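You operate a simulated robot arm through the tools that you are given. There is no shell and no other tool. Be economical: measure what you need, move in short steps, check, and stop when the job is done.

The job below is to be done with a simulated two-armed robot. You get a single attempt, and the scene is never put back.

## Task
Clear-coat the tops of the dry row on tray 1.
Fine: leave the wet row alone; from the pot marked CLEAR; before you coat, slide the wooden bridge to the end by the wooden stand; use the white wide brush, rinse it in the clear cup by tray 1, wipe it on the folded white cloth and stand it back; lid back on; the other pots stay. The pieces stay on their pegs. Leave the table's air on.

Only the result counts: the job must be done as asked and must still hold three seconds after the hand-in. Knocking over, shifting, dropping, spilling or breaking anything else fails it. Lids that push on must go on centred and level and be pressed home; caps that screw on are set level and turned clockwise until they are tight. Flat cloth is picked up by pressing the open fingertips on it (5 to 10 N) and closing them slowly along it; thin cloth reads only 2 to 8 mm in the jaws.

## Robot
Two 7-joint arms with fingered hands on one trunk, on a base that drives. Base frame: it is fixed to the floor where the robot stands at the start and does not move with it; the origin is under the middle of the robot, x ahead of it, y to its left, z up. Units: m, degrees, N and s.
The left shoulder is at the start at [0.03, 0.136, 1.205], the right one opposite. With the tool pointing down near the work surface each hand reaches from about 0.3 to 0.96 m from the robot's upright axis, wherever it stands, measured 20 degrees to its own side. Places, roughly: cream cube (3x3x3 cm) [0.7, -0.1, 0.9]; cream disc (4x4x2 cm) [0.6, -0.1, 0.9]; place 1 of the white brush stand [0.5, 0.4, 0.8]; wooden bridge [0.8, 0, 0.9]. Payload 5 kg a hand.
The TCP of each hand is the grasp point between the finger pads, 0.042 m short of the fingertips. In the tool frame z runs along the fingers and y along their closing line. Largest opening 0.208 m; the body of the gripper starts 0.119 m behind the TCP. The gripper is a hand of 4 fingers: y runs from the thumb to the fingers, the wrist lies at [0, 0, -0.332] in the tool frame, and closing takes about 1.5 s.
Orientation is told as [roll, pitch, yaw] about the base's x, y, z axes, in that order, counted from this pose: with the fingers straight down and closing along the base's y, the tool's x points along the base's -x, its y along +y and its z along -z.

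## Interface
- The arms move only by the tool apply_moves. It takes "left_rows", "right_rows" or both (then of equal length, played together; a hand with none holds still); each is a list of rows, each a list of 6 numbers: the shift along the tool's x, y, z in units of 40 mm (1.0 is 40 mm), then the turn, a rotation vector about the tool's x, y, z in units of 5 degrees (1.0 is 5 degrees). In form: [[dx, dy, dz, rx, ry, rz], ...]. A call has 1 to 10 rows; each row shifts and turns the commanded pose from where the row before left it, along the tool's axes as they then stand. "left_hand" and "right_hand" are, for a hand that has rows, the gripper command, from -1 (fully open) to 1 (shut), values between in proportion, set as the call begins (left out, the last holds). A call with a number of a shift or a turn outside -1 to 1 is refused whole. Rows are played at 5 a second. More than 0.05 m and 8.6 degrees between two rows, or a gripper value outside its range, and nothing of the call is played. A pose out of reach is approached as far as the arm can. The call stops where the force on the tool passes 60 N (or 10 N more than at its start, if that is more) or the arm is blocked; 0.2 s more then pass. The fingers move at their own pace (about 0.072 m/s each) and stop on an object; they squeeze with about 33 N. The grip force told is the motor's: it shows also when the fingers shut on nothing. Time passes only in rows, and 0.2 s behind the last, so rows that do not move let the fingers close. The reply holds the time, the measured pose of the TCP, the force on the tool along the base axes, the opening and the grip force, in the units named above and with some noise, with the torque about the TCP (base axes, N m) and any sound that the robot's microphone picked up, and new pictures: "views" is both (left out), scene, wrist or none (wrist: the cameras of the hands that moved).
- Cameras (640 x 400 px; columns grow to the right, rows downward): "scene" is now at [0.0403, 0.014, 1.9131]; the picture's right is [0.11, -0.99, 0.00], its down [-0.83, -0.09, -0.56] and it looks along [0.55, 0.06, -0.83] (base axes); focal length 258 px, centre (320, 200). "left" rides on the left gripper at [-0.101, 0, -0.145] in its tool frame; the picture's right is [0.00, -1.00, 0.00], its down [0.82, 0.00, -0.57] and it looks along [0.57, 0.00, 0.82] (tool axes); focal length 261 px, centre (320, 200). "right" rides on the right gripper at [0.101, 0, -0.145] in its tool frame; the picture's right is [0.00, 1.00, 0.00], its down [-0.82, 0.00, -0.57] and it looks along [-0.57, 0.00, 0.82] (tool axes); focal length 261 px, centre (320, 200). There is no depth. A picture from a camera that has moved, and an enlarged one, comes with that camera's place and axes in the base frame and with its lens. The place of the scene camera against the robot may be out by one fixed shift of up to 0.012 m in any direction.
- raise_lower(by): slides the trunk up (or, below 0, down) by that many m; the arms and the scene camera ride with it, the base frame stays. It gives what a move gives, with no picture.
- steer(legs): drives the robot by 1 to 6 legs, each [ahead, left, turn to the left] in m, m and degrees, along the robot's own axes; the way and the turn of a leg run together, so that a leg with both is an arc; at most 1.5 m and 180 degrees a leg. The arms and the cameras ride along, it lands a little off, and it stops where it bumps. It gives what a move gives, and a new picture of the scene camera.
- move_fingers(finger1, finger2, finger3, thumb_bend, hand): sets how far each is bent, from 0 (flat) to 1 (curled in); at 0.3 the hand is open as for a grip, at 0.7 the pads meet at the TCP. One left out holds its place. A second passes; each finger stops where it meets its share of the squeeze, and holds until it gets a number again. A gripper value or a shape takes the hand back. It gives what a move gives, with no picture; readings hold the bend of each and the force on the fingers (four entries, about 0 where the hand has none), thumb and palm.
- preshape(shape, hand): the hand has 4 fingers and takes this shape, open, in about a second: jaw (thumb against the fingers, like two jaws); tri (thumb and two fingers); tip (a fingertip pinch); poke (one finger out to press); point (the index stretched); flat (the hand flat); cup (the hand cupped); fist (a fist). The gripper value then closes the fingers along that shape, each until it touches; the sizes above hold for jaw. It gives what a move gives, with no picture.
- head_to(pan, tilt): turns the head with the scene camera to pan (to the left, within 143 degrees either way) and tilt (down, from -29 to 69), counted from straight ahead of the robot. It gives what a move gives, and a new picture of the scene camera.
- close_up(camera, box): a new picture of the part [left, top, right, bottom] of that camera's present view, enlarged. It takes no simulated time.
- finish_job(): hands the job in; it is judged then, once.

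Go step by step. Nothing tells you exact positions but the pictures and the camera data: compare them with the known pose of the tool, close in by small moves and look again before you grip or let go. The budget is 120 turns and 260 pictures, counting those below and the enlarged ones. Unless the task says otherwise, let go and move clear before handing in, and close with one line.

The tools are called as name(argument=value, ...) on one line, values as JSON. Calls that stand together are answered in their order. apply_moves: Moves the arms, as the interface text tells. Its arguments: {"type":"object","properties":{"left_rows":{"type":"array","items":{"type":"array","items":{"type":"number"}}},"left_hand":{"type":"number"},"right_rows":{"type":"array","items":{"type":"array","items":{"type":"number"}}},"right_hand":{"type":"number"},"views":{"type":"string","enum":["both","scene","wrist","none"]}},"required":[]} The other tools are called the same way: raise_lower (by) slides the trunk up or down; preshape (shape, hand) gives the hand a shape; move_fingers (finger1, finger2, finger3, thumb_bend, hand) moves the fingers one by one; steer (legs) drives the base; head_to (pan, tilt) turns the head that bears the scene camera; close_up (camera, box) takes an enlarged picture of a part of a camera's view; finish_job () hands the job in.

At the start:

```text
t: 0.0
left_tool_pos: [0.6995, 0.4396, 1.2315]
left_tool_rot: [0.0, 0.0, 0.0]
left_force: [-0.2, -1.1, 0.1]
left_ft_torque: [0.02, -0.02, 0.04]
left_grip_width: 0.2078
left_finger_force: 0.1
left_shape: jaw
left_bend: [0.3, 0.3, 0.3, 0.3]
left_finger forces: [0.0, 0.0, 0.1, 0.0, 0.0, 0.1]
right_tool_pos: [0.7597, -0.2814, 1.1862]
right_tool_rot: [0.1, 0.0, 0.0]
right_force: [0.3, -0.9, -0.1]
right_ft_torque: [-0.01, 0.01, 0.01]
right_grip_width: 0.208
right_finger_force: 0.1
right_shape: jaw
right_bend: [0.3, 0.3, 0.3, 0.3]
right_finger forces: [0.0, 0.1, 0.0, 0.1, 0.0, 0.1]
trunk travel left (down, up): [-0.225, 0.265]
robot x, y, heading: [-0.0024, -0.0035, -0.0]
head pan, tilt: [6.3, 56.1]
```

scene: 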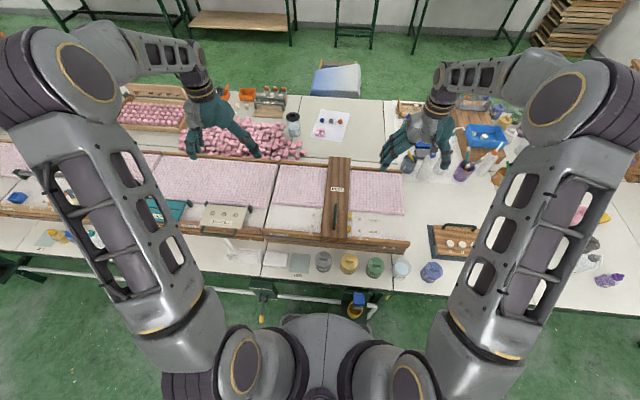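
right: 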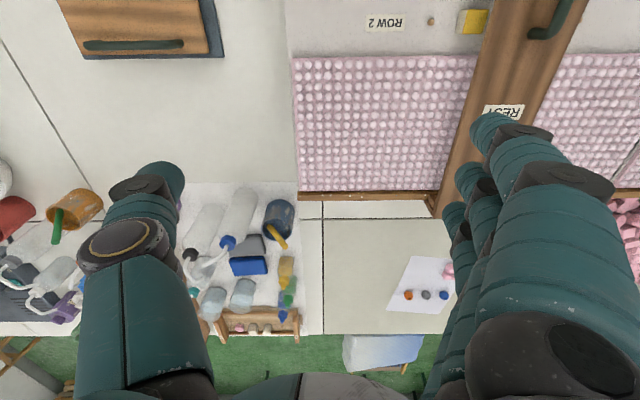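
left: 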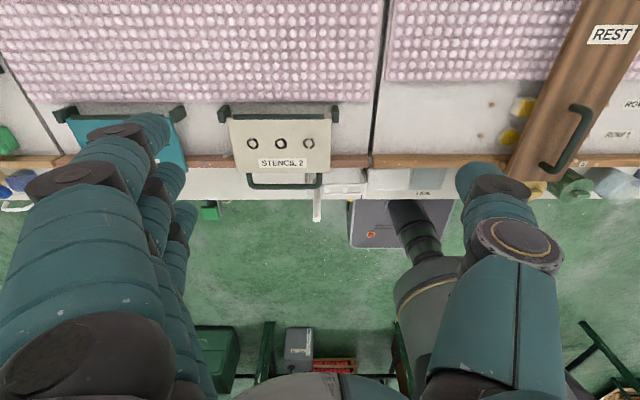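

I see a long table with pink pegboards, a wooden bridge marked REST, and pots along the near edge. I'll look closer before moving anything.

close_up(camera="scene", box=[240, 140, 460, 290])

close_up(camera="scene", box=[0, 160, 280, 290])

close_up(camera="scene", box=[380, 80, 640, 290])

close_up(camera="scene", box=[100, 60, 400, 170])

```text
2.67 times, centred on (350, 215) of scene
camera zoom: at [0.0403, 0.014, 1.9131], right [0.11, -0.99, 0.0], down [-0.83, -0.09, -0.56], along [0.55, 0.06, -0.83], focal length 687 px, centre (240, 160)
```

zoom: 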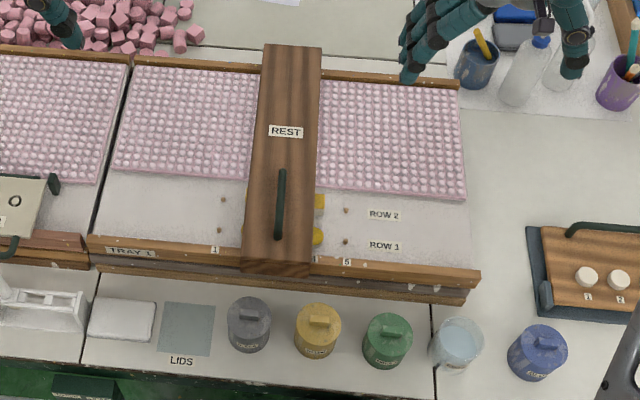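

```text
2.29 times, centred on (140, 225) of scene
camera zoom: at [0.0403, 0.014, 1.9131], right [0.11, -0.99, 0.0], down [-0.83, -0.09, -0.56], along [0.55, 0.06, -0.83], focal length 589 px, centre (731, 143)
```

zoom: 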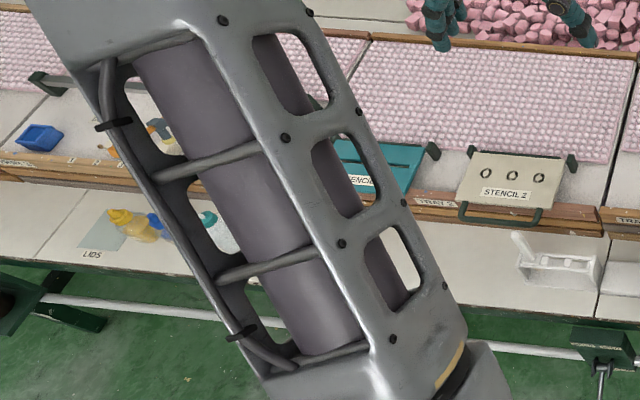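

```text
1.90 times, centred on (510, 185) of scene
camera zoom: at [0.0403, 0.014, 1.9131], right [0.11, -0.99, 0.0], down [-0.83, -0.09, -0.56], along [0.55, 0.06, -0.83], focal length 491 px, centre (-42, 229)
```

zoom: 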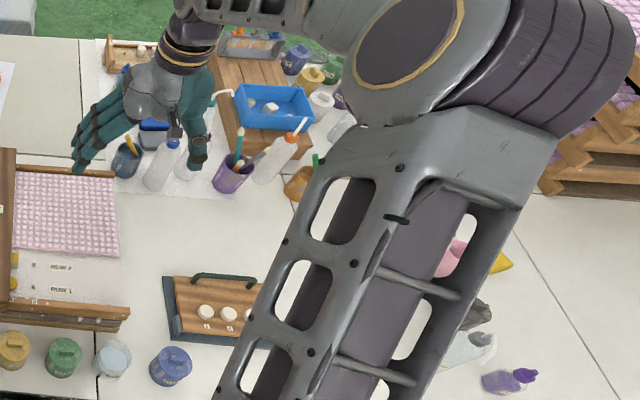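

```text
2.13 times, centred on (250, 115) of scene
camera zoom: at [0.0403, 0.014, 1.9131], right [0.11, -0.99, 0.0], down [-0.83, -0.09, -0.56], along [0.55, 0.06, -0.83], focal length 550 px, centre (469, 381)
```

zoom: 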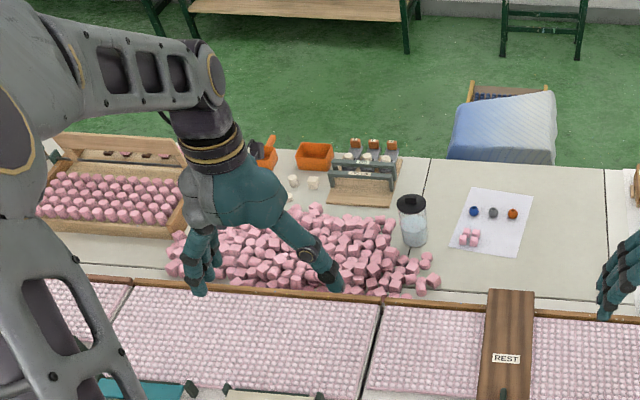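

The details matter here, so I'll zoom in on the pots, the tray pieces, the brush stand and any "wooden stand".

close_up(camera="scene", box=[310, 240, 450, 290])

close_up(camera="scene", box=[320, 195, 420, 255])

close_up(camera="scene", box=[215, 225, 325, 290])

close_up(camera="left", box=[300, 60, 640, 240])

close_up(camera="right", box=[180, 180, 340, 345])

```text
4.57 times, centred on (380, 265) of scene
camera zoom: at [0.0403, 0.014, 1.9131], right [0.11, -0.99, 0.0], down [-0.83, -0.09, -0.56], along [0.55, 0.06, -0.83], focal length 1178 px, centre (46, -97)
```

zoom: 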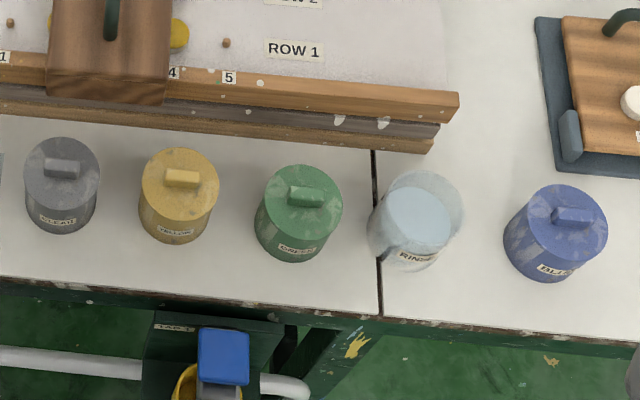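

```text
6.40 times, centred on (370, 225) of scene
camera zoom: at [0.0403, 0.014, 1.9131], right [0.11, -0.99, 0.0], down [-0.83, -0.09, -0.56], along [0.55, 0.06, -0.83], focal length 1649 px, centre (0, 40)
```

zoom: 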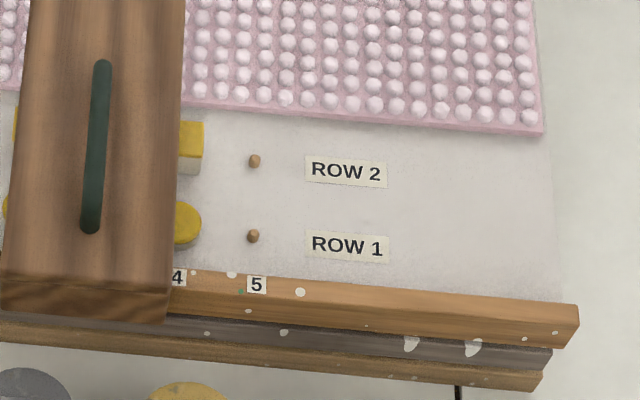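

```text
5.82 times, centred on (270, 258) of scene
camera zoom: at [0.0403, 0.014, 1.9131], right [0.11, -0.99, 0.0], down [-0.83, -0.09, -0.56], along [0.55, 0.06, -0.83], focal length 1499 px, centre (611, -134)
```

zoom: 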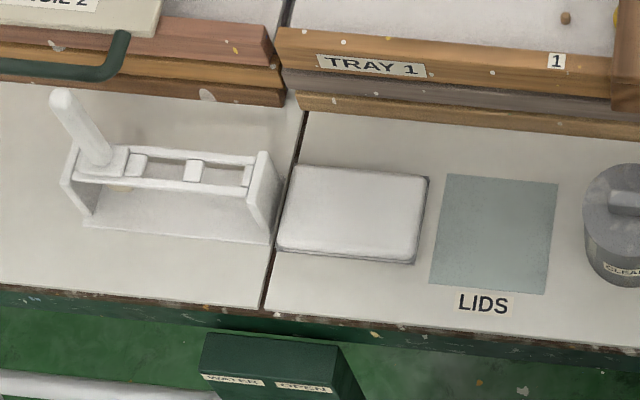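

```text
1.88 times, centred on (470, 150) of left
camera zoom: at [0.8005, 0.441, 1.3753], right [0.0, -1.0, 0.0], down [-0.82, 0.0, 0.57], along [-0.57, 0.0, -0.82], focal length 491 px, centre (38, 294)
```

zoom: 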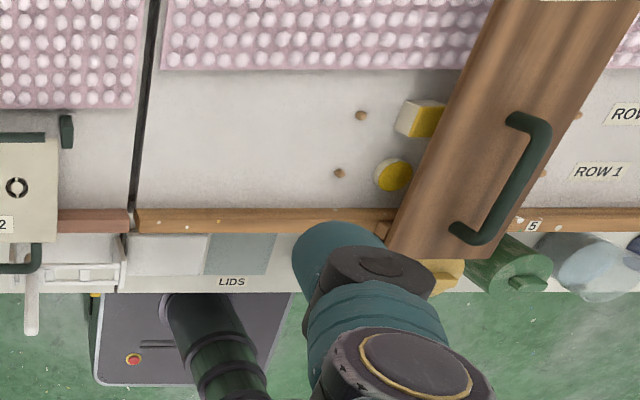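

```text
2.42 times, centred on (260, 262) of right
camera zoom: at [0.6596, -0.2801, 1.3305], right [0.0, 1.0, 0.0], down [0.82, 0.0, 0.57], along [0.57, 0.0, -0.82], focal length 632 px, centre (466, 48)
```

zoom: 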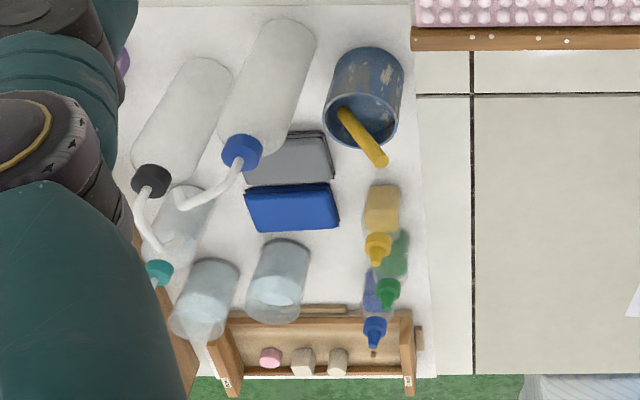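

The pots CLEAR, YELLOW, GREEN, RINSE (clear cup) and BLUE stand along the near edge. Discs are in row 1 and cubes in row 2, partly under the bridge. I'll pan around to find the wooden stand.

head_to(pan=-45, tilt=45)

head_to(pan=50, tilt=45)

```text
t: 1.2
left_tool_pos: [0.6991, 0.4395, 1.2302]
left_tool_rot: [0.1, 0.1, 0.1]
left_force: [-0.6, -0.3, 0.2]
left_ft_torque: [0.0, -0.03, 0.06]
left_grip_width: 0.2076
left_finger_force: 0.1
left_shape: jaw
left_bend: [0.3, 0.3, 0.3, 0.3]
left_finger forces: [0.0, 0.1, 0.0, 0.1, 0.0, 0.0]
right_tool_pos: [0.7603, -0.2803, 1.1858]
right_tool_rot: [0.1, 0.0, 0.0]
right_force: [-0.7, 0.2, -0.4]
right_ft_torque: [0.01, 0.01, -0.05]
right_grip_width: 0.208
right_finger_force: 0.0
right_shape: jaw
right_bend: [0.3, 0.3, 0.3, 0.3]
right_finger forces: [0.1, 0.0, 0.1, 0.0, 0.0, 0.0]
trunk travel left (down, up): [-0.225, 0.265]
robot x, y, heading: [0.0008, -0.0013, 0.2]
head pan, tilt: [-45.0, 45.0]
camera scene: at [0.0274, -0.0513, 1.9279], right [-0.71, -0.71, 0.0], down [-0.5, 0.5, -0.71], along [0.5, -0.5, -0.71], focal length 258 px, centre (320, 200)
```

scene: 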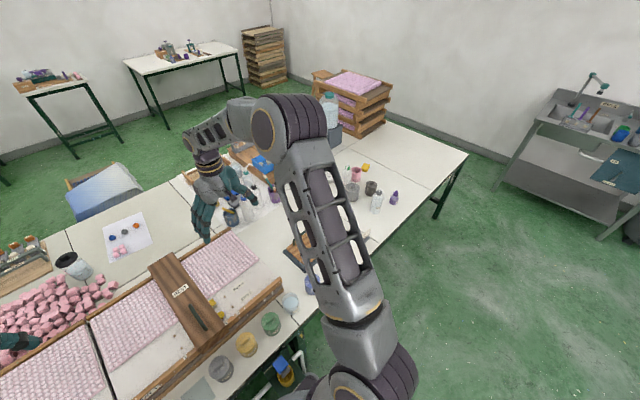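

```text
t: 2.9
left_tool_pos: [0.701, 0.441, 1.2307]
left_tool_rot: [0.0, 0.0, 0.0]
left_force: [0.5, -0.3, -0.9]
left_ft_torque: [-0.02, 0.0, 0.0]
left_grip_width: 0.2078
left_finger_force: 0.1
left_shape: jaw
left_bend: [0.3, 0.3, 0.3, 0.3]
left_finger forces: [0.0, 0.0, 0.1, 0.1, 0.0, 0.0]
right_tool_pos: [0.7605, -0.2813, 1.1853]
right_tool_rot: [-0.1, 0.0, 0.0]
right_force: [-0.2, 0.0, 0.4]
right_ft_torque: [-0.01, -0.01, -0.01]
right_grip_width: 0.2078
right_finger_force: 0.1
right_shape: jaw
right_bend: [0.3, 0.3, 0.3, 0.3]
right_finger forces: [0.0, 0.0, 0.0, 0.1, 0.1, 0.0]
trunk travel left (down, up): [-0.225, 0.265]
robot x, y, heading: [0.0021, -0.0023, 0.4]
head pan, tilt: [50.0, 45.0]
camera scene: at [0.0222, 0.0684, 1.9279], right [0.77, -0.64, 0.0], down [-0.46, -0.54, -0.71], along [0.45, 0.54, -0.71], focal length 258 px, centre (320, 200)
```

scene: 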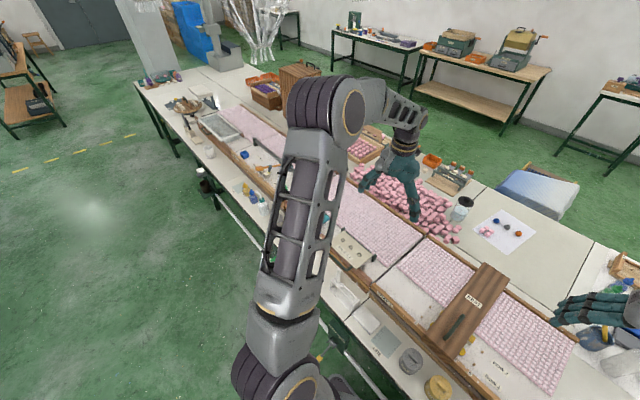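

head_to(pan=-20, tilt=40)

close_up(camera="scene", box=[200, 100, 420, 240])

close_up(camera="scene", box=[0, 100, 200, 240])

```text
t: 4.3
left_tool_pos: [0.6996, 0.4389, 1.2296]
left_tool_rot: [0.0, 0.0, 0.0]
left_force: [-0.2, 0.6, 0.5]
left_ft_torque: [-0.03, 0.0, -0.02]
left_grip_width: 0.2078
left_finger_force: 0.0
left_shape: jaw
left_bend: [0.3, 0.3, 0.3, 0.3]
left_finger forces: [0.0, 0.0, 0.1, 0.1, 0.0, 0.0]
right_tool_pos: [0.7597, -0.2809, 1.1848]
right_tool_rot: [0.0, 0.0, 0.1]
right_force: [-0.4, 0.5, 0.4]
right_ft_torque: [-0.01, 0.0, 0.02]
right_grip_width: 0.208
right_finger_force: 0.0
right_shape: jaw
right_bend: [0.3, 0.3, 0.3, 0.3]
right_finger forces: [0.1, 0.0, 0.0, 0.0, 0.1, 0.0]
trunk travel left (down, up): [-0.225, 0.265]
robot x, y, heading: [0.0023, 0.0013, -0.2]
head pan, tilt: [-20.0, 40.0]
camera scene: at [0.0498, -0.0228, 1.9352], right [-0.34, -0.94, 0.0], down [-0.6, 0.22, -0.77], along [0.72, -0.26, -0.64], focal length 258 px, centre (320, 200)
```

scene: 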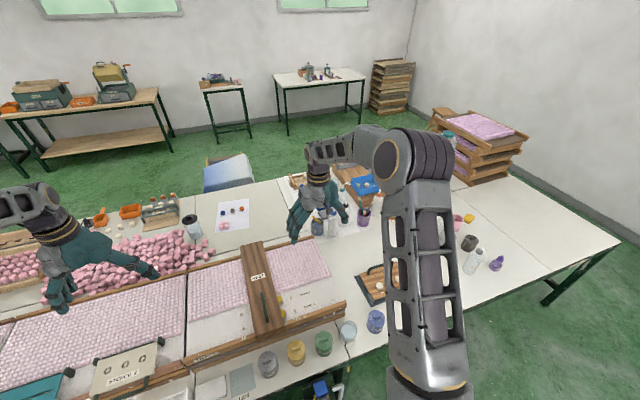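

```text
2.86 times, centred on (310, 170) of scene
camera zoom: at [0.0498, -0.0228, 1.9352], right [-0.34, -0.94, 0.0], down [-0.6, 0.22, -0.77], along [0.72, -0.26, -0.64], focal length 736 px, centre (349, 286)
```

zoom: 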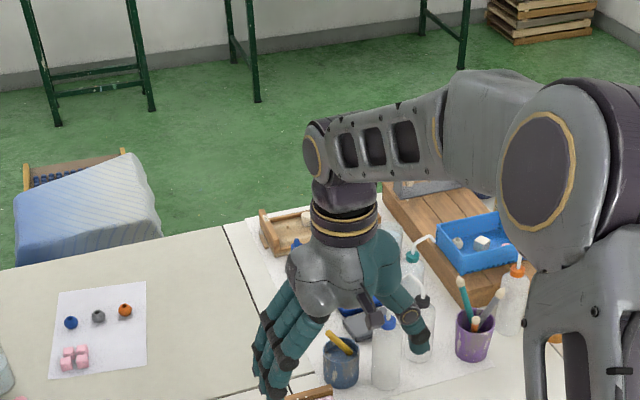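

```text
2.86 times, centred on (100, 170) of scene
camera zoom: at [0.0498, -0.0228, 1.9352], right [-0.34, -0.94, 0.0], down [-0.6, 0.22, -0.77], along [0.72, -0.26, -0.64], focal length 736 px, centre (949, 286)
```

zoom: 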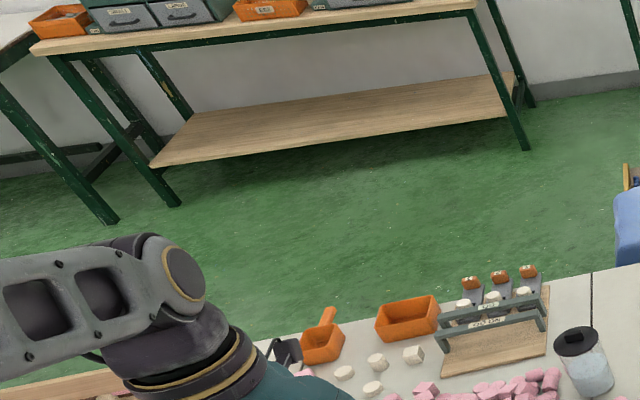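

The bridge spans x≈0.52–1.0 at y≈0.01, with its handle at about (0.615, 0.01). Tray 1 ends at y≈±0.33. The only wooden stands near tray 1 are on the right, while the left end is by the white brush stand, so the bridge goes right (−y). I'll bring the right hand above the handle.

head_to(pan=0, tilt=58)

apply_moves(right_rows=[[0.45, 0.91, 0.31, 0, 0, 0], [0.45, 0.91, 0.31, 0, 0, 0], [0.45, 0.91, 0.31, 0, 0, 0], [0.45, 0.91, 0.31, 0, 0, 0], [0.45, 0.91, 0.31, 0, 0, 0], [0.45, 0.91, 0.31, 0, 0, 0], [0.45, 0.91, 0.31, 0, 0, 0], [0.45, 0.91, 0.31, 0, 0, 0]], right_hand=-0.2)

```text
t: 5.2
left_tool_pos: [0.7007, 0.4398, 1.23]
left_tool_rot: [0.1, 0.0, 0.0]
left_force: [0.3, 0.5, -0.8]
left_ft_torque: [-0.01, 0.0, 0.02]
left_grip_width: 0.2078
left_finger_force: 0.2
left_shape: jaw
left_bend: [0.3, 0.3, 0.3, 0.3]
left_finger forces: [0.1, 0.0, 0.1, 0.0, 0.1, 0.0]
right_tool_pos: [0.7601, -0.2822, 1.1853]
right_tool_rot: [0.0, 0.0, 0.0]
right_force: [0.2, 1.2, 0.6]
right_ft_torque: [0.01, -0.02, 0.0]
right_grip_width: 0.2079
right_finger_force: 0.1
right_shape: jaw
right_bend: [0.3, 0.3, 0.3, 0.3]
right_finger forces: [0.0, 0.0, 0.0, 0.0, 0.1, 0.0]
trunk travel left (down, up): [-0.225, 0.265]
robot x, y, heading: [0.0003, -0.0003, 0.1]
head pan, tilt: [0.0, 58.0]
camera scene: at [0.0387, 0.006, 1.9109], right [0.0, -1.0, 0.0], down [-0.85, 0.0, -0.53], along [0.53, 0.0, -0.85], focal length 258 px, centre (320, 200)
```

scene: 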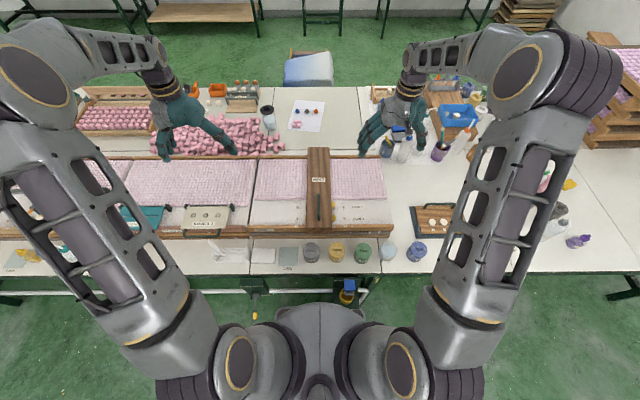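

```text
t: 7.0
left_tool_pos: [0.7001, 0.4415, 1.2308]
left_tool_rot: [0.1, 0.0, 0.0]
left_force: [0.2, 2.2, -0.9]
left_ft_torque: [-0.22, -0.05, 0.04]
left_grip_width: 0.2078
left_finger_force: 0.0
left_shape: jaw
left_bend: [0.3, 0.3, 0.3, 0.3]
left_finger forces: [0.0, 0.0, 0.0, 0.1, 0.0, 0.0]
right_tool_pos: [0.6147, 0.0094, 1.0882]
right_tool_rot: [-0.1, -0.1, -0.1]
right_force: [-1.5, 0.2, -0.1]
right_ft_torque: [-0.06, -0.01, -0.02]
right_grip_width: 0.1253
right_finger_force: 0.0
right_shape: jaw
right_bend: [0.32, 0.32, 0.32, 0.7]
right_finger forces: [0.0, 0.0, 0.1, 0.1, 0.0, 0.1]
trunk travel left (down, up): [-0.225, 0.265]
robot x, y, heading: [-0.0008, 0.0013, 0.1]
head pan, tilt: [0.0, 58.0]
camera scene: at [0.0382, 0.0084, 1.9108], right [0.0, -1.0, 0.0], down [-0.85, 0.0, -0.53], along [0.53, 0.0, -0.85], focal length 258 px, centre (320, 200)
camera right: at [0.5147, 0.0105, 1.2328], right [0.01, 1.0, 0.0], down [0.82, 0.0, 0.57], along [0.57, 0.0, -0.82], focal length 261 px, centre (320, 200)
```

scene: 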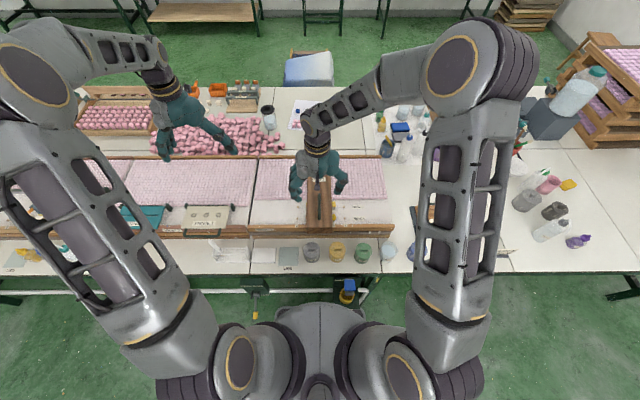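
right: 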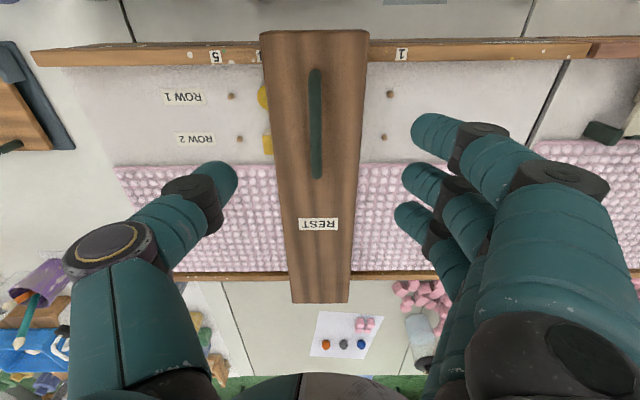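

The handle runs along x from about 0.56 to 0.69 at y≈0.005, and I'm above it. I'll narrow the opening and descend towards it.

apply_moves(right_rows=[[-0.1, -0.1, 0.75, 0, 0, 0], [-0.1, 0, 0.75, 0, 0, 0], [0, 0, 0.75, 0, 0, 0], [0, 0, 0.5, 0, 0, 0]], right_hand=0.4)

close_up(camera="scene", box=[260, 150, 400, 250])

```text
t: 8.0
left_tool_pos: [0.6991, 0.4408, 1.2308]
left_tool_rot: [0.0, 0.1, 0.0]
left_force: [0.2, -0.5, -0.2]
left_ft_torque: [-0.04, 0.03, -0.02]
left_grip_width: 0.2079
left_finger_force: 0.1
left_shape: jaw
left_bend: [0.3, 0.3, 0.3, 0.3]
left_finger forces: [0.0, 0.0, 0.0, 0.1, 0.0, 0.1]
right_tool_pos: [0.6252, 0.0043, 0.976]
right_tool_rot: [0.0, 0.0, 0.1]
right_force: [1.3, 1.0, 0.2]
right_ft_torque: [-0.02, 0.06, 0.01]
right_grip_width: 0.0627
right_finger_force: 0.0
right_shape: jaw
right_bend: [0.73, 0.73, 0.73, 0.7]
right_finger forces: [0.0, 0.0, 0.1, 0.0, 0.0, 0.0]
trunk travel left (down, up): [-0.225, 0.265]
robot x, y, heading: [-0.0023, -0.0006, -0.4]
head pan, tilt: [0.0, 58.0]
camera scene: at [0.039, 0.0067, 1.9108], right [0.0, -1.0, 0.0], down [-0.85, 0.0, -0.53], along [0.53, 0.0, -0.85], focal length 258 px, centre (320, 200)
camera right: at [0.523, 0.0067, 1.1212], right [0.0, 1.0, 0.0], down [0.82, 0.0, 0.57], along [0.57, 0.0, -0.82], focal length 261 px, centre (320, 200)
```

scene: 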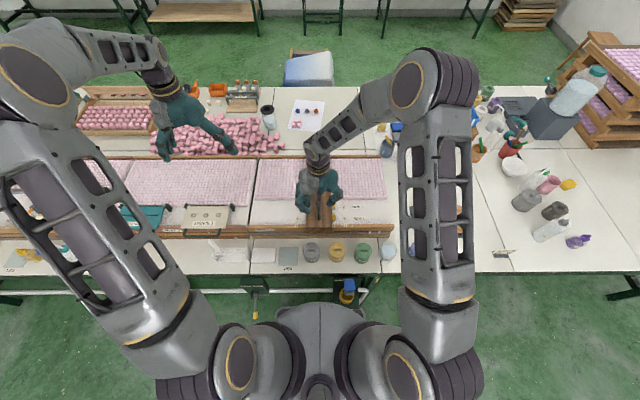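
right: 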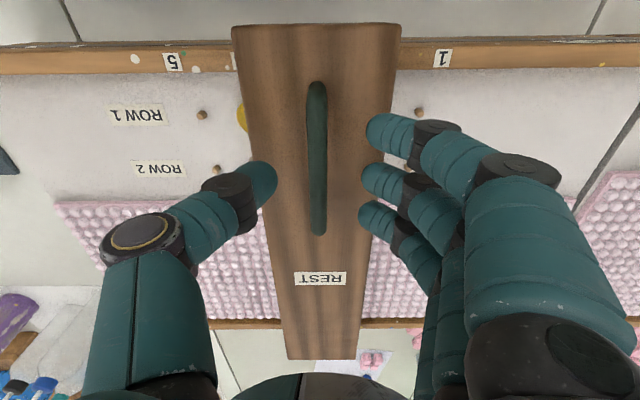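

```text
4.00 times, centred on (330, 200) of scene
camera zoom: at [0.039, 0.0067, 1.9108], right [0.0, -1.0, 0.0], down [-0.85, 0.0, -0.53], along [0.53, 0.0, -0.85], focal length 1031 px, centre (280, 200)
```

zoom: 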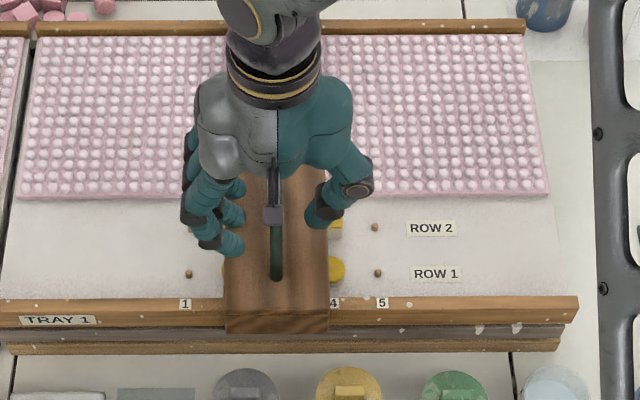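

Triangulating gives a bridge top at z≈0.91 and a handle bar at z≈0.945–0.955. I'll lower to about 0.96 and close on the bar.

apply_moves(right_rows=[[0, 0, 0.25, 0, 0, 0], [0, 0, 0.15, 0, 0, 0]], views="none")

apply_moves(right_rows=[[0, 0, 0, 0, 0, 0], [0, 0, 0, 0, 0, 0], [0, 0, 0, 0, 0, 0], [0, 0, 0, 0, 0, 0], [0, 0, 0, 0, 0, 0]], right_hand=0.95, views="wrist")

```text
t: 8.6
left_tool_pos: [0.6992, 0.44, 1.2304]
left_tool_rot: [0.1, -0.1, 0.0]
left_force: [0.6, 0.2, -0.4]
left_ft_torque: [0.01, 0.0, -0.04]
left_grip_width: 0.2079
left_finger_force: 0.1
left_shape: jaw
left_bend: [0.3, 0.3, 0.3, 0.3]
left_finger forces: [0.0, 0.0, 0.0, 0.0, 0.0, 0.1]
right_tool_pos: [0.6237, 0.0057, 0.9609]
right_tool_rot: [0.0, 0.0, 0.0]
right_force: [0.1, 0.2, -0.4]
right_ft_torque: [0.0, -0.05, 0.02]
right_grip_width: 0.0629
right_finger_force: 0.0
right_shape: jaw
right_bend: [0.73, 0.73, 0.73, 0.7]
right_finger forces: [0.0, 0.0, 0.0, 0.0, 0.0, 0.0]
trunk travel left (down, up): [-0.225, 0.265]
robot x, y, heading: [0.0006, -0.0019, -0.2]
head pan, tilt: [0.0, 58.0]
```

```text
t: 9.8
left_tool_pos: [0.6991, 0.4423, 1.2299]
left_tool_rot: [0.0, -0.1, -0.1]
left_force: [0.4, 0.5, -0.7]
left_ft_torque: [-0.01, 0.01, 0.02]
left_grip_width: 0.2078
left_finger_force: 0.0
left_shape: jaw
left_bend: [0.3, 0.3, 0.3, 0.3]
left_finger forces: [0.0, 0.0, 0.0, 0.0, 0.0, 0.0]
right_tool_pos: [0.6247, 0.0056, 0.9625]
right_tool_rot: [-0.1, 0.0, 0.1]
right_force: [0.4, -0.2, -0.5]
right_ft_torque: [0.01, 0.0, -0.03]
right_grip_width: 0.0057
right_finger_force: 0.0
right_shape: jaw
right_bend: [0.68, 0.68, 0.68, 0.7]
right_finger forces: [0.0, 0.0, 0.1, 0.0, 0.0, 0.1]
trunk travel left (down, up): [-0.225, 0.265]
robot x, y, heading: [-0.0036, -0.004, 0.0]
head pan, tilt: [0.0, 58.0]
camera right: at [0.5235, 0.0065, 1.106], right [0.0, 1.0, 0.0], down [0.82, 0.0, 0.57], along [0.57, 0.0, -0.82], focal length 261 px, centre (320, 200)
```

right: 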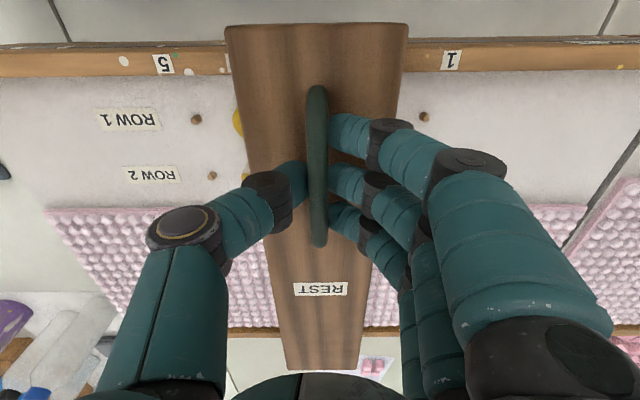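

The fingers report nearly shut with no force, so I'll look closer at where they are relative to the bar.

close_up(camera="right", box=[220, 70, 420, 270])

close_up(camera="scene", box=[295, 180, 355, 240])

```text
2.00 times, centred on (320, 170) of right
camera zoom: at [0.5235, 0.0065, 1.106], right [0.0, 1.0, 0.0], down [0.82, 0.0, 0.57], along [0.57, 0.0, -0.82], focal length 521 px, centre (320, 260)
```

zoom: 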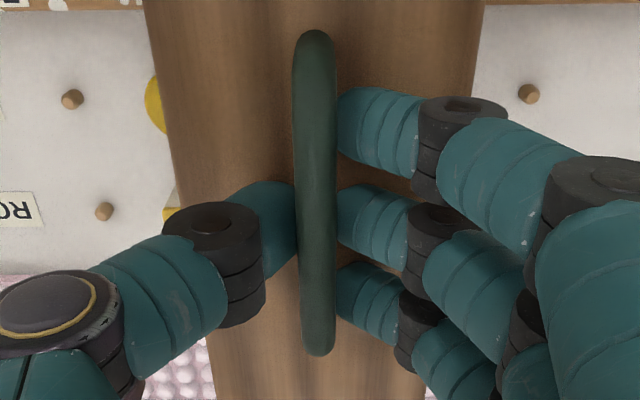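

```text
6.67 times, centred on (325, 210) of scene
camera zoom: at [0.0388, 0.0063, 1.9108], right [0.0, -1.0, 0.0], down [-0.85, 0.0, -0.53], along [0.53, 0.0, -0.85], focal length 1718 px, centre (287, 133)
```

zoom: 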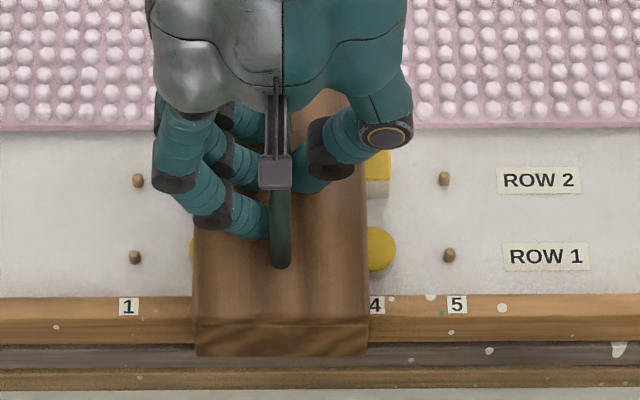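

The fingertips have wrapped under the bar. I'll try a small slide toward −y and watch the force.

apply_moves(right_rows=[[0, -0.2, 0, 0, 0, 0], [0, -0.3, 0, 0, 0, 0], [0, -0.3, 0, 0, 0, 0], [0, -0.3, 0, 0, 0, 0]], right_hand=1)

```text
t: 10.8
left_tool_pos: [0.6993, 0.4399, 1.231]
left_tool_rot: [0.1, 0.0, -0.1]
left_force: [-0.3, 0.5, -0.4]
left_ft_torque: [0.08, 0.02, 0.0]
left_grip_width: 0.2077
left_finger_force: 0.1
left_shape: jaw
left_bend: [0.3, 0.3, 0.3, 0.3]
left_finger forces: [0.1, 0.0, 0.1, 0.0, 0.0, 0.1]
right_tool_pos: [0.6242, -0.0394, 0.9602]
right_tool_rot: [0.0, 0.0, 0.0]
right_force: [1.0, 1.2, -6.7]
right_ft_torque: [0.17, -0.05, 0.06]
right_grip_width: 0.0
right_finger_force: 33.2
right_shape: jaw
right_bend: [0.7, 0.7, 0.7, 0.7]
right_finger forces: [8.0, 0.0, 7.3, 0.0, 0.0, 0.0]
trunk travel left (down, up): [-0.225, 0.265]
robot x, y, heading: [-0.0006, 0.0017, -0.3]
head pan, tilt: [0.0, 58.0]
camera scene: at [0.0392, 0.0055, 1.9107], right [0.0, -1.0, 0.0], down [-0.85, 0.0, -0.53], along [0.53, 0.0, -0.85], focal length 258 px, centre (320, 200)
camera right: at [0.5231, -0.0383, 1.1049], right [0.0, 1.0, 0.0], down [0.82, 0.0, 0.57], along [0.57, 0.0, -0.82], focal length 261 px, centre (320, 200)
```

scene: 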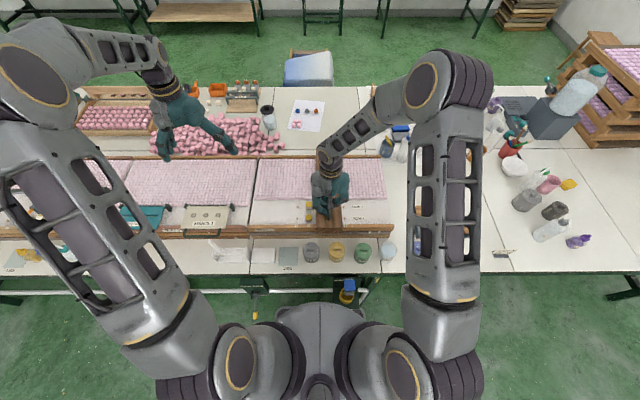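
right: 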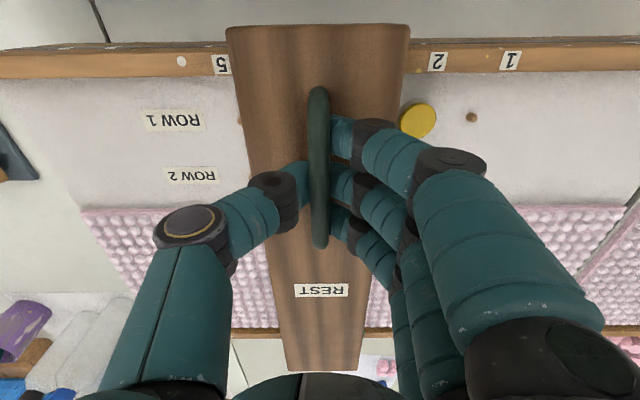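

The bridge slid 44 mm and stayed straight, with little force. I'll carry on to y≈−0.237 and then check against the tray end.

apply_moves(right_rows=[[0, -0.55, 0, 0, 0, 0], [0, -0.55, 0, 0, 0, 0], [0, -0.55, 0, 0, 0, 0], [0, -0.55, 0, 0, 0, 0], [0, -0.55, 0, 0, 0, 0], [0, -0.55, 0, 0, 0, 0], [0, -0.55, 0, 0, 0, 0], [0, -0.55, 0, 0, 0, 0], [0, -0.55, 0, 0, 0, 0]])

close_up(camera="scene", box=[250, 150, 410, 270])

```text
t: 12.8
left_tool_pos: [0.7, 0.4395, 1.2301]
left_tool_rot: [0.0, 0.1, 0.0]
left_force: [0.5, -0.5, 0.2]
left_ft_torque: [0.03, -0.01, 0.03]
left_grip_width: 0.2078
left_finger_force: 0.1
left_shape: jaw
left_bend: [0.3, 0.3, 0.3, 0.3]
left_finger forces: [0.0, 0.1, 0.1, 0.1, 0.0, 0.0]
right_tool_pos: [0.6245, -0.2382, 0.9614]
right_tool_rot: [0.1, 0.1, 0.1]
right_force: [3.4, -1.1, -21.9]
right_ft_torque: [0.13, -0.05, 0.06]
right_grip_width: 0.0
right_finger_force: 32.2
right_shape: jaw
right_bend: [0.7, 0.7, 0.7, 0.7]
right_finger forces: [10.0, 0.0, 8.6, 0.1, 30.6, 0.1]
trunk travel left (down, up): [-0.225, 0.265]
robot x, y, heading: [0.0008, 0.0028, 0.0]
head pan, tilt: [0.0, 58.0]
camera scene: at [0.04, 0.0045, 1.9107], right [0.0, -1.0, 0.0], down [-0.85, 0.0, -0.53], along [0.53, 0.0, -0.85], focal length 258 px, centre (320, 200)
camera right: at [0.5246, -0.2375, 1.1057], right [0.0, 1.0, 0.0], down [0.82, 0.0, 0.57], along [0.57, 0.0, -0.82], focal length 261 px, centre (320, 200)
```

scene: 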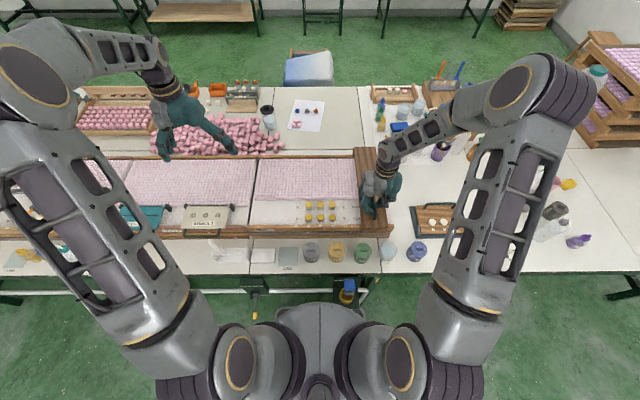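
right: 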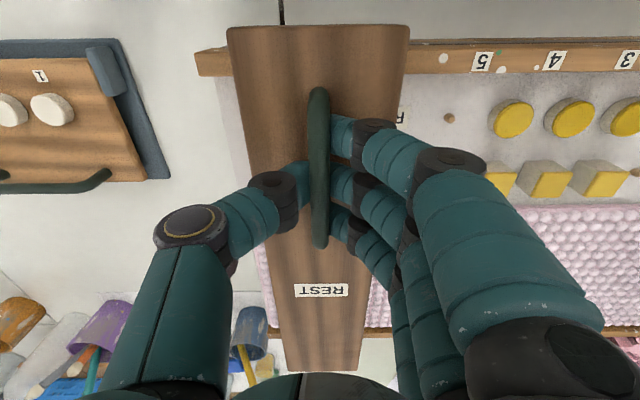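

```text
3.33 times, centred on (330, 210) of scene
camera zoom: at [0.04, 0.0045, 1.9107], right [0.0, -1.0, 0.0], down [-0.85, 0.0, -0.53], along [0.53, 0.0, -0.85], focal length 859 px, centre (287, 167)
```

zoom: 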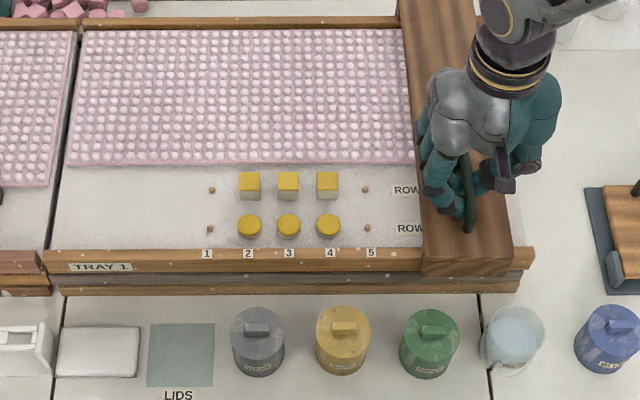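

The bridge edge is still about 30 mm short of the rail end. I'll slide 24 mm more, then open and rise clear.

apply_moves(right_rows=[[0, -0.3, 0, 0, 0, 0], [0, -0.3, 0, 0, 0, 0]], views="none")

apply_moves(right_rows=[[0, 0, 0, 0, 0, 0], [0, 0, 0, 0, 0, 0], [0, 0, 0, 0, 0, 0], [0, 0, -0.5, 0, 0, 0], [0, 0, -1, 0, 0, 0], [0, 0, -1, 0, 0, 0], [0, 0, -1, 0, 0, 0]], right_hand=0.4)

close_up(camera="scene", box=[290, 190, 350, 230])

close_up(camera="scene", box=[250, 150, 410, 270])

```text
t: 13.3
left_tool_pos: [0.699, 0.4394, 1.23]
left_tool_rot: [0.0, 0.1, 0.0]
left_force: [0.5, 0.6, -0.3]
left_ft_torque: [-0.02, -0.01, -0.01]
left_grip_width: 0.2076
left_finger_force: 0.1
left_shape: jaw
left_bend: [0.3, 0.3, 0.3, 0.3]
left_finger forces: [0.0, 0.0, 0.0, 0.0, 0.0, 0.0]
right_tool_pos: [0.6257, -0.261, 0.9602]
right_tool_rot: [-0.1, 0.0, 0.0]
right_force: [2.7, -0.3, -10.5]
right_ft_torque: [0.09, -0.07, 0.08]
right_grip_width: 0.0
right_finger_force: 33.4
right_shape: jaw
right_bend: [0.7, 0.7, 0.7, 0.7]
right_finger forces: [8.0, 0.1, 8.1, 0.0, 29.2, 0.0]
trunk travel left (down, up): [-0.225, 0.265]
robot x, y, heading: [0.0068, 0.0, 0.2]
head pan, tilt: [0.0, 58.0]
```

```text
t: 14.9
left_tool_pos: [0.697, 0.4407, 1.2319]
left_tool_rot: [0.1, -0.1, 0.0]
left_force: [-0.3, 0.9, 0.5]
left_ft_torque: [-0.07, -0.11, 0.0]
left_grip_width: 0.2077
left_finger_force: 0.2
left_shape: jaw
left_bend: [0.3, 0.3, 0.3, 0.3]
left_finger forces: [0.0, 0.0, 0.0, 0.0, 0.1, 0.0]
right_tool_pos: [0.623, -0.2607, 1.102]
right_tool_rot: [0.0, -0.1, -0.1]
right_force: [-0.2, 0.4, 0.6]
right_ft_torque: [-0.02, -0.11, 0.0]
right_grip_width: 0.0618
right_finger_force: 0.0
right_shape: jaw
right_bend: [0.73, 0.73, 0.73, 0.7]
right_finger forces: [0.0, 0.1, 0.1, 0.0, 0.1, 0.0]
trunk travel left (down, up): [-0.225, 0.265]
robot x, y, heading: [0.0012, 0.0028, 0.3]
head pan, tilt: [0.0, 58.0]
camera scene: at [0.0367, 0.0066, 1.9109], right [0.0, -1.0, 0.0], down [-0.85, 0.0, -0.53], along [0.53, 0.0, -0.85], focal length 258 px, centre (320, 200)
camera right: at [0.5216, -0.2603, 1.2473], right [0.0, 1.0, 0.0], down [0.82, 0.0, 0.57], along [0.57, 0.0, -0.82], focal length 261 px, centre (320, 200)
```

scene: 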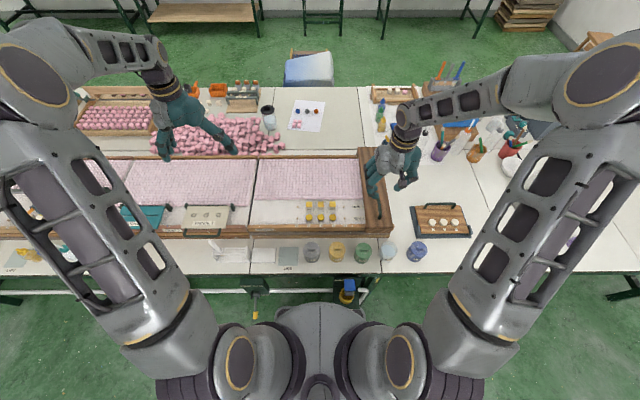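
right: 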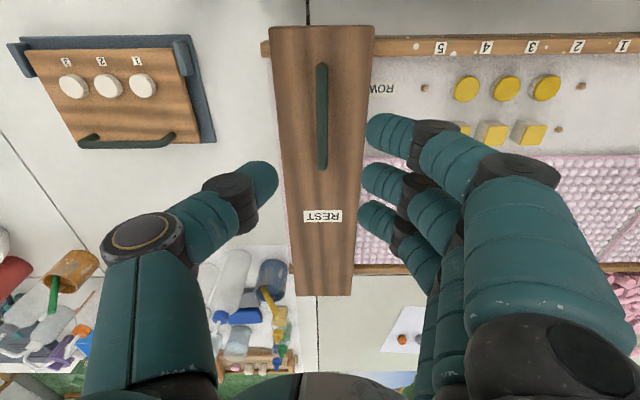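

```text
10.00 times, centred on (320, 210) of scene
camera zoom: at [0.0367, 0.0066, 1.9109], right [0.0, -1.0, 0.0], down [-0.85, 0.0, -0.53], along [0.53, 0.0, -0.85], focal length 2576 px, centre (320, 100)
```

zoom: 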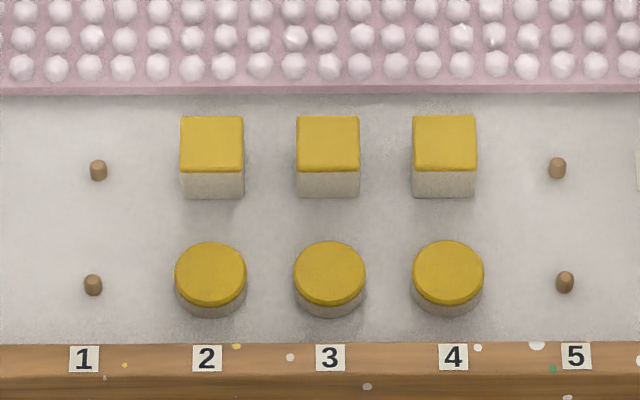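

```text
3.33 times, centred on (330, 210) of scene
camera zoom: at [0.0367, 0.0066, 1.9109], right [0.0, -1.0, 0.0], down [-0.85, 0.0, -0.53], along [0.53, 0.0, -0.85], focal length 859 px, centre (287, 167)
```

zoom: 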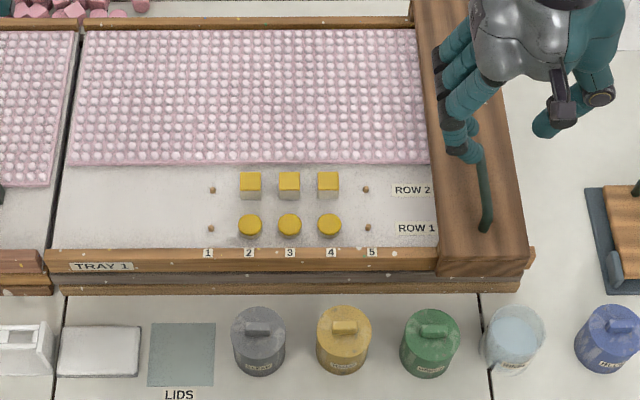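

The bridge is at the right end. Both rows look alike from here, so I need a low or glancing look to tell which is wet. I'll use wrist close-ups.

close_up(camera="right", box=[410, 50, 610, 150])

close_up(camera="left", box=[460, 60, 640, 180])

close_up(camera="scene", box=[302, 196, 340, 224])

```text
3.20 times, centred on (510, 100) of right
camera zoom: at [0.5216, -0.2603, 1.2473], right [0.0, 1.0, 0.0], down [0.82, 0.0, 0.57], along [0.57, 0.0, -0.82], focal length 834 px, centre (-288, 520)
```

zoom: 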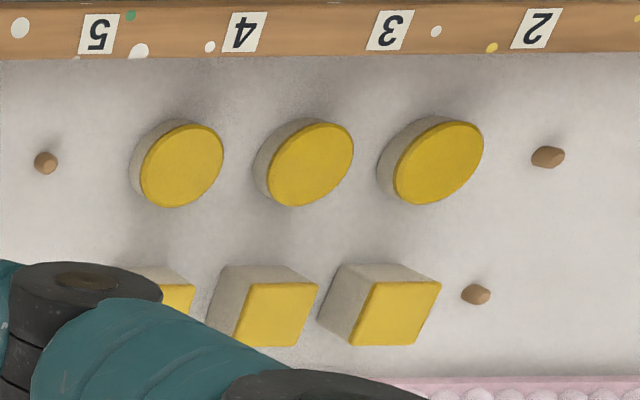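

```text
3.33 times, centred on (550, 120) of left
camera zoom: at [0.7989, 0.4417, 1.3764], right [0.01, -1.0, 0.0], down [-0.82, 0.0, 0.57], along [-0.57, 0.0, -0.82], focal length 869 px, centre (-447, 467)
```

zoom: 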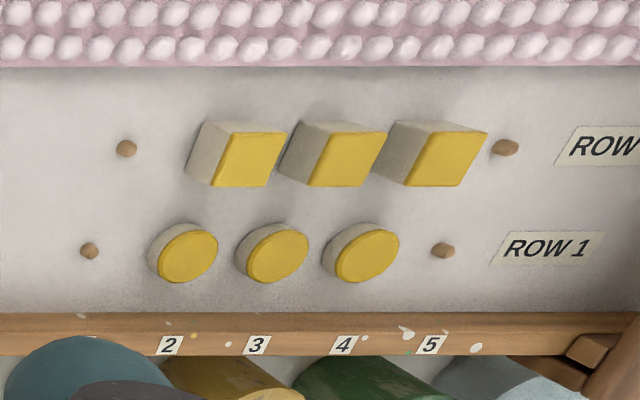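

```text
14.29 times, centred on (321, 210) of scene
camera zoom: at [0.0367, 0.0066, 1.9109], right [0.0, -1.0, 0.0], down [-0.85, 0.0, -0.53], along [0.53, 0.0, -0.85], focal length 3681 px, centre (306, 57)
```

zoom: 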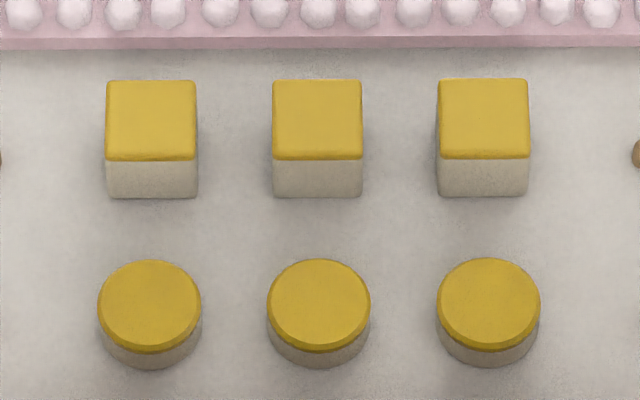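

No clear gloss is visible yet. I'll pitch the right hand so its camera looks across the tops at a shallow angle toward the windows.

apply_moves(right_rows=[[0, 0, 0, 0, -1, 0], [0, 0, 0, 0, -1, 0], [0, 0, 0, 0, -1, 0], [0, 0, 0, 0, -1, 0], [0, 0, 0, 0, -1, 0], [0, 0, 0, 0, -1, 0], [0, 0, 0, 0, -1, 0], [0, 0, 0, 0, -1, 0], [0, 0, 0, 0, -1, 0]], views="none")

apply_moves(right_rows=[[0.2, 0.9, 0.04, 0, 0, 0], [0.2, 0.9, 0.04, 0, 0, 0], [0.4, 0.81, 0.04, 0, 0, 0], [0.4, 0.81, 0.04, 0, 0, 0], [0.4, 0.81, 0.04, 0, 0, 0], [0.4, 0.81, 0.04, 0, 0, 0], [0.5, 0.75, 0.04, 0, 0, 0], [0.5, 0.75, 0.04, 0, 0, 0]])

```text
t: 16.9
left_tool_pos: [0.7001, 0.4371, 1.2308]
left_tool_rot: [0.0, 0.0, -0.1]
left_force: [-0.2, -0.5, 0.5]
left_ft_torque: [0.09, 0.06, 0.0]
left_grip_width: 0.2077
left_finger_force: 0.1
left_shape: jaw
left_bend: [0.3, 0.3, 0.3, 0.3]
left_finger forces: [0.0, 0.0, 0.1, 0.0, 0.0, 0.0]
right_tool_pos: [0.6247, -0.2595, 1.0954]
right_tool_rot: [0.1, -38.9, -0.2]
right_force: [0.0, -0.2, -0.1]
right_ft_torque: [0.08, 0.03, 0.05]
right_grip_width: 0.0624
right_finger_force: 0.2
right_shape: jaw
right_bend: [0.73, 0.73, 0.73, 0.7]
right_finger forces: [0.1, 0.0, 0.0, 0.0, 0.1, 0.0]
right hand out of reach, approached as far as the arm can: row 5, 6
trunk travel left (down, up): [-0.225, 0.265]
robot x, y, heading: [-0.0012, 0.0, 0.0]
head pan, tilt: [0.0, 58.0]
```

```text
t: 18.8
left_tool_pos: [0.6993, 0.4405, 1.23]
left_tool_rot: [0.0, 0.1, 0.0]
left_force: [0.8, 0.4, -0.3]
left_ft_torque: [-0.19, -0.09, 0.03]
left_grip_width: 0.2079
left_finger_force: 0.2
left_shape: jaw
left_bend: [0.3, 0.3, 0.3, 0.3]
left_finger forces: [0.0, 0.0, 0.1, 0.0, 0.0, 0.0]
right_tool_pos: [0.5404, 0.0024, 1.0114]
right_tool_rot: [0.2, -38.8, -0.1]
right_force: [0.7, 1.2, -0.6]
right_ft_torque: [-0.08, -0.05, -0.04]
right_grip_width: 0.0623
right_finger_force: 0.1
right_shape: jaw
right_bend: [0.73, 0.73, 0.73, 0.7]
right_finger forces: [0.1, 0.1, 0.0, 0.1, 0.1, 0.0]
trunk travel left (down, up): [-0.225, 0.265]
robot x, y, heading: [-0.0024, 0.0004, 0.1]
head pan, tilt: [0.0, 58.0]
camera scene: at [0.0379, 0.0082, 1.9108], right [0.0, -1.0, 0.0], down [-0.85, 0.0, -0.53], along [0.53, 0.0, -0.85], focal length 258 px, centre (320, 200)
camera right: at [0.3703, 0.0041, 1.0605], right [0.0, 1.0, 0.0], down [0.28, -0.01, 0.96], along [0.96, 0.0, -0.28], focal length 261 px, centre (320, 200)
```

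scene: 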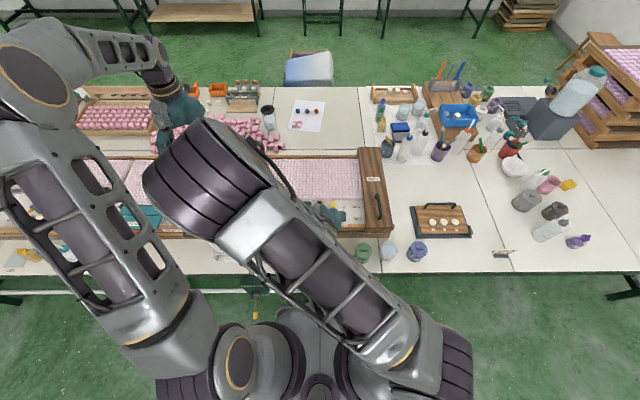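
right: 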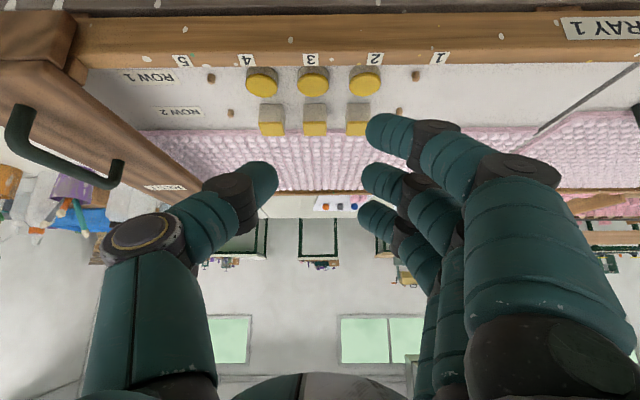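

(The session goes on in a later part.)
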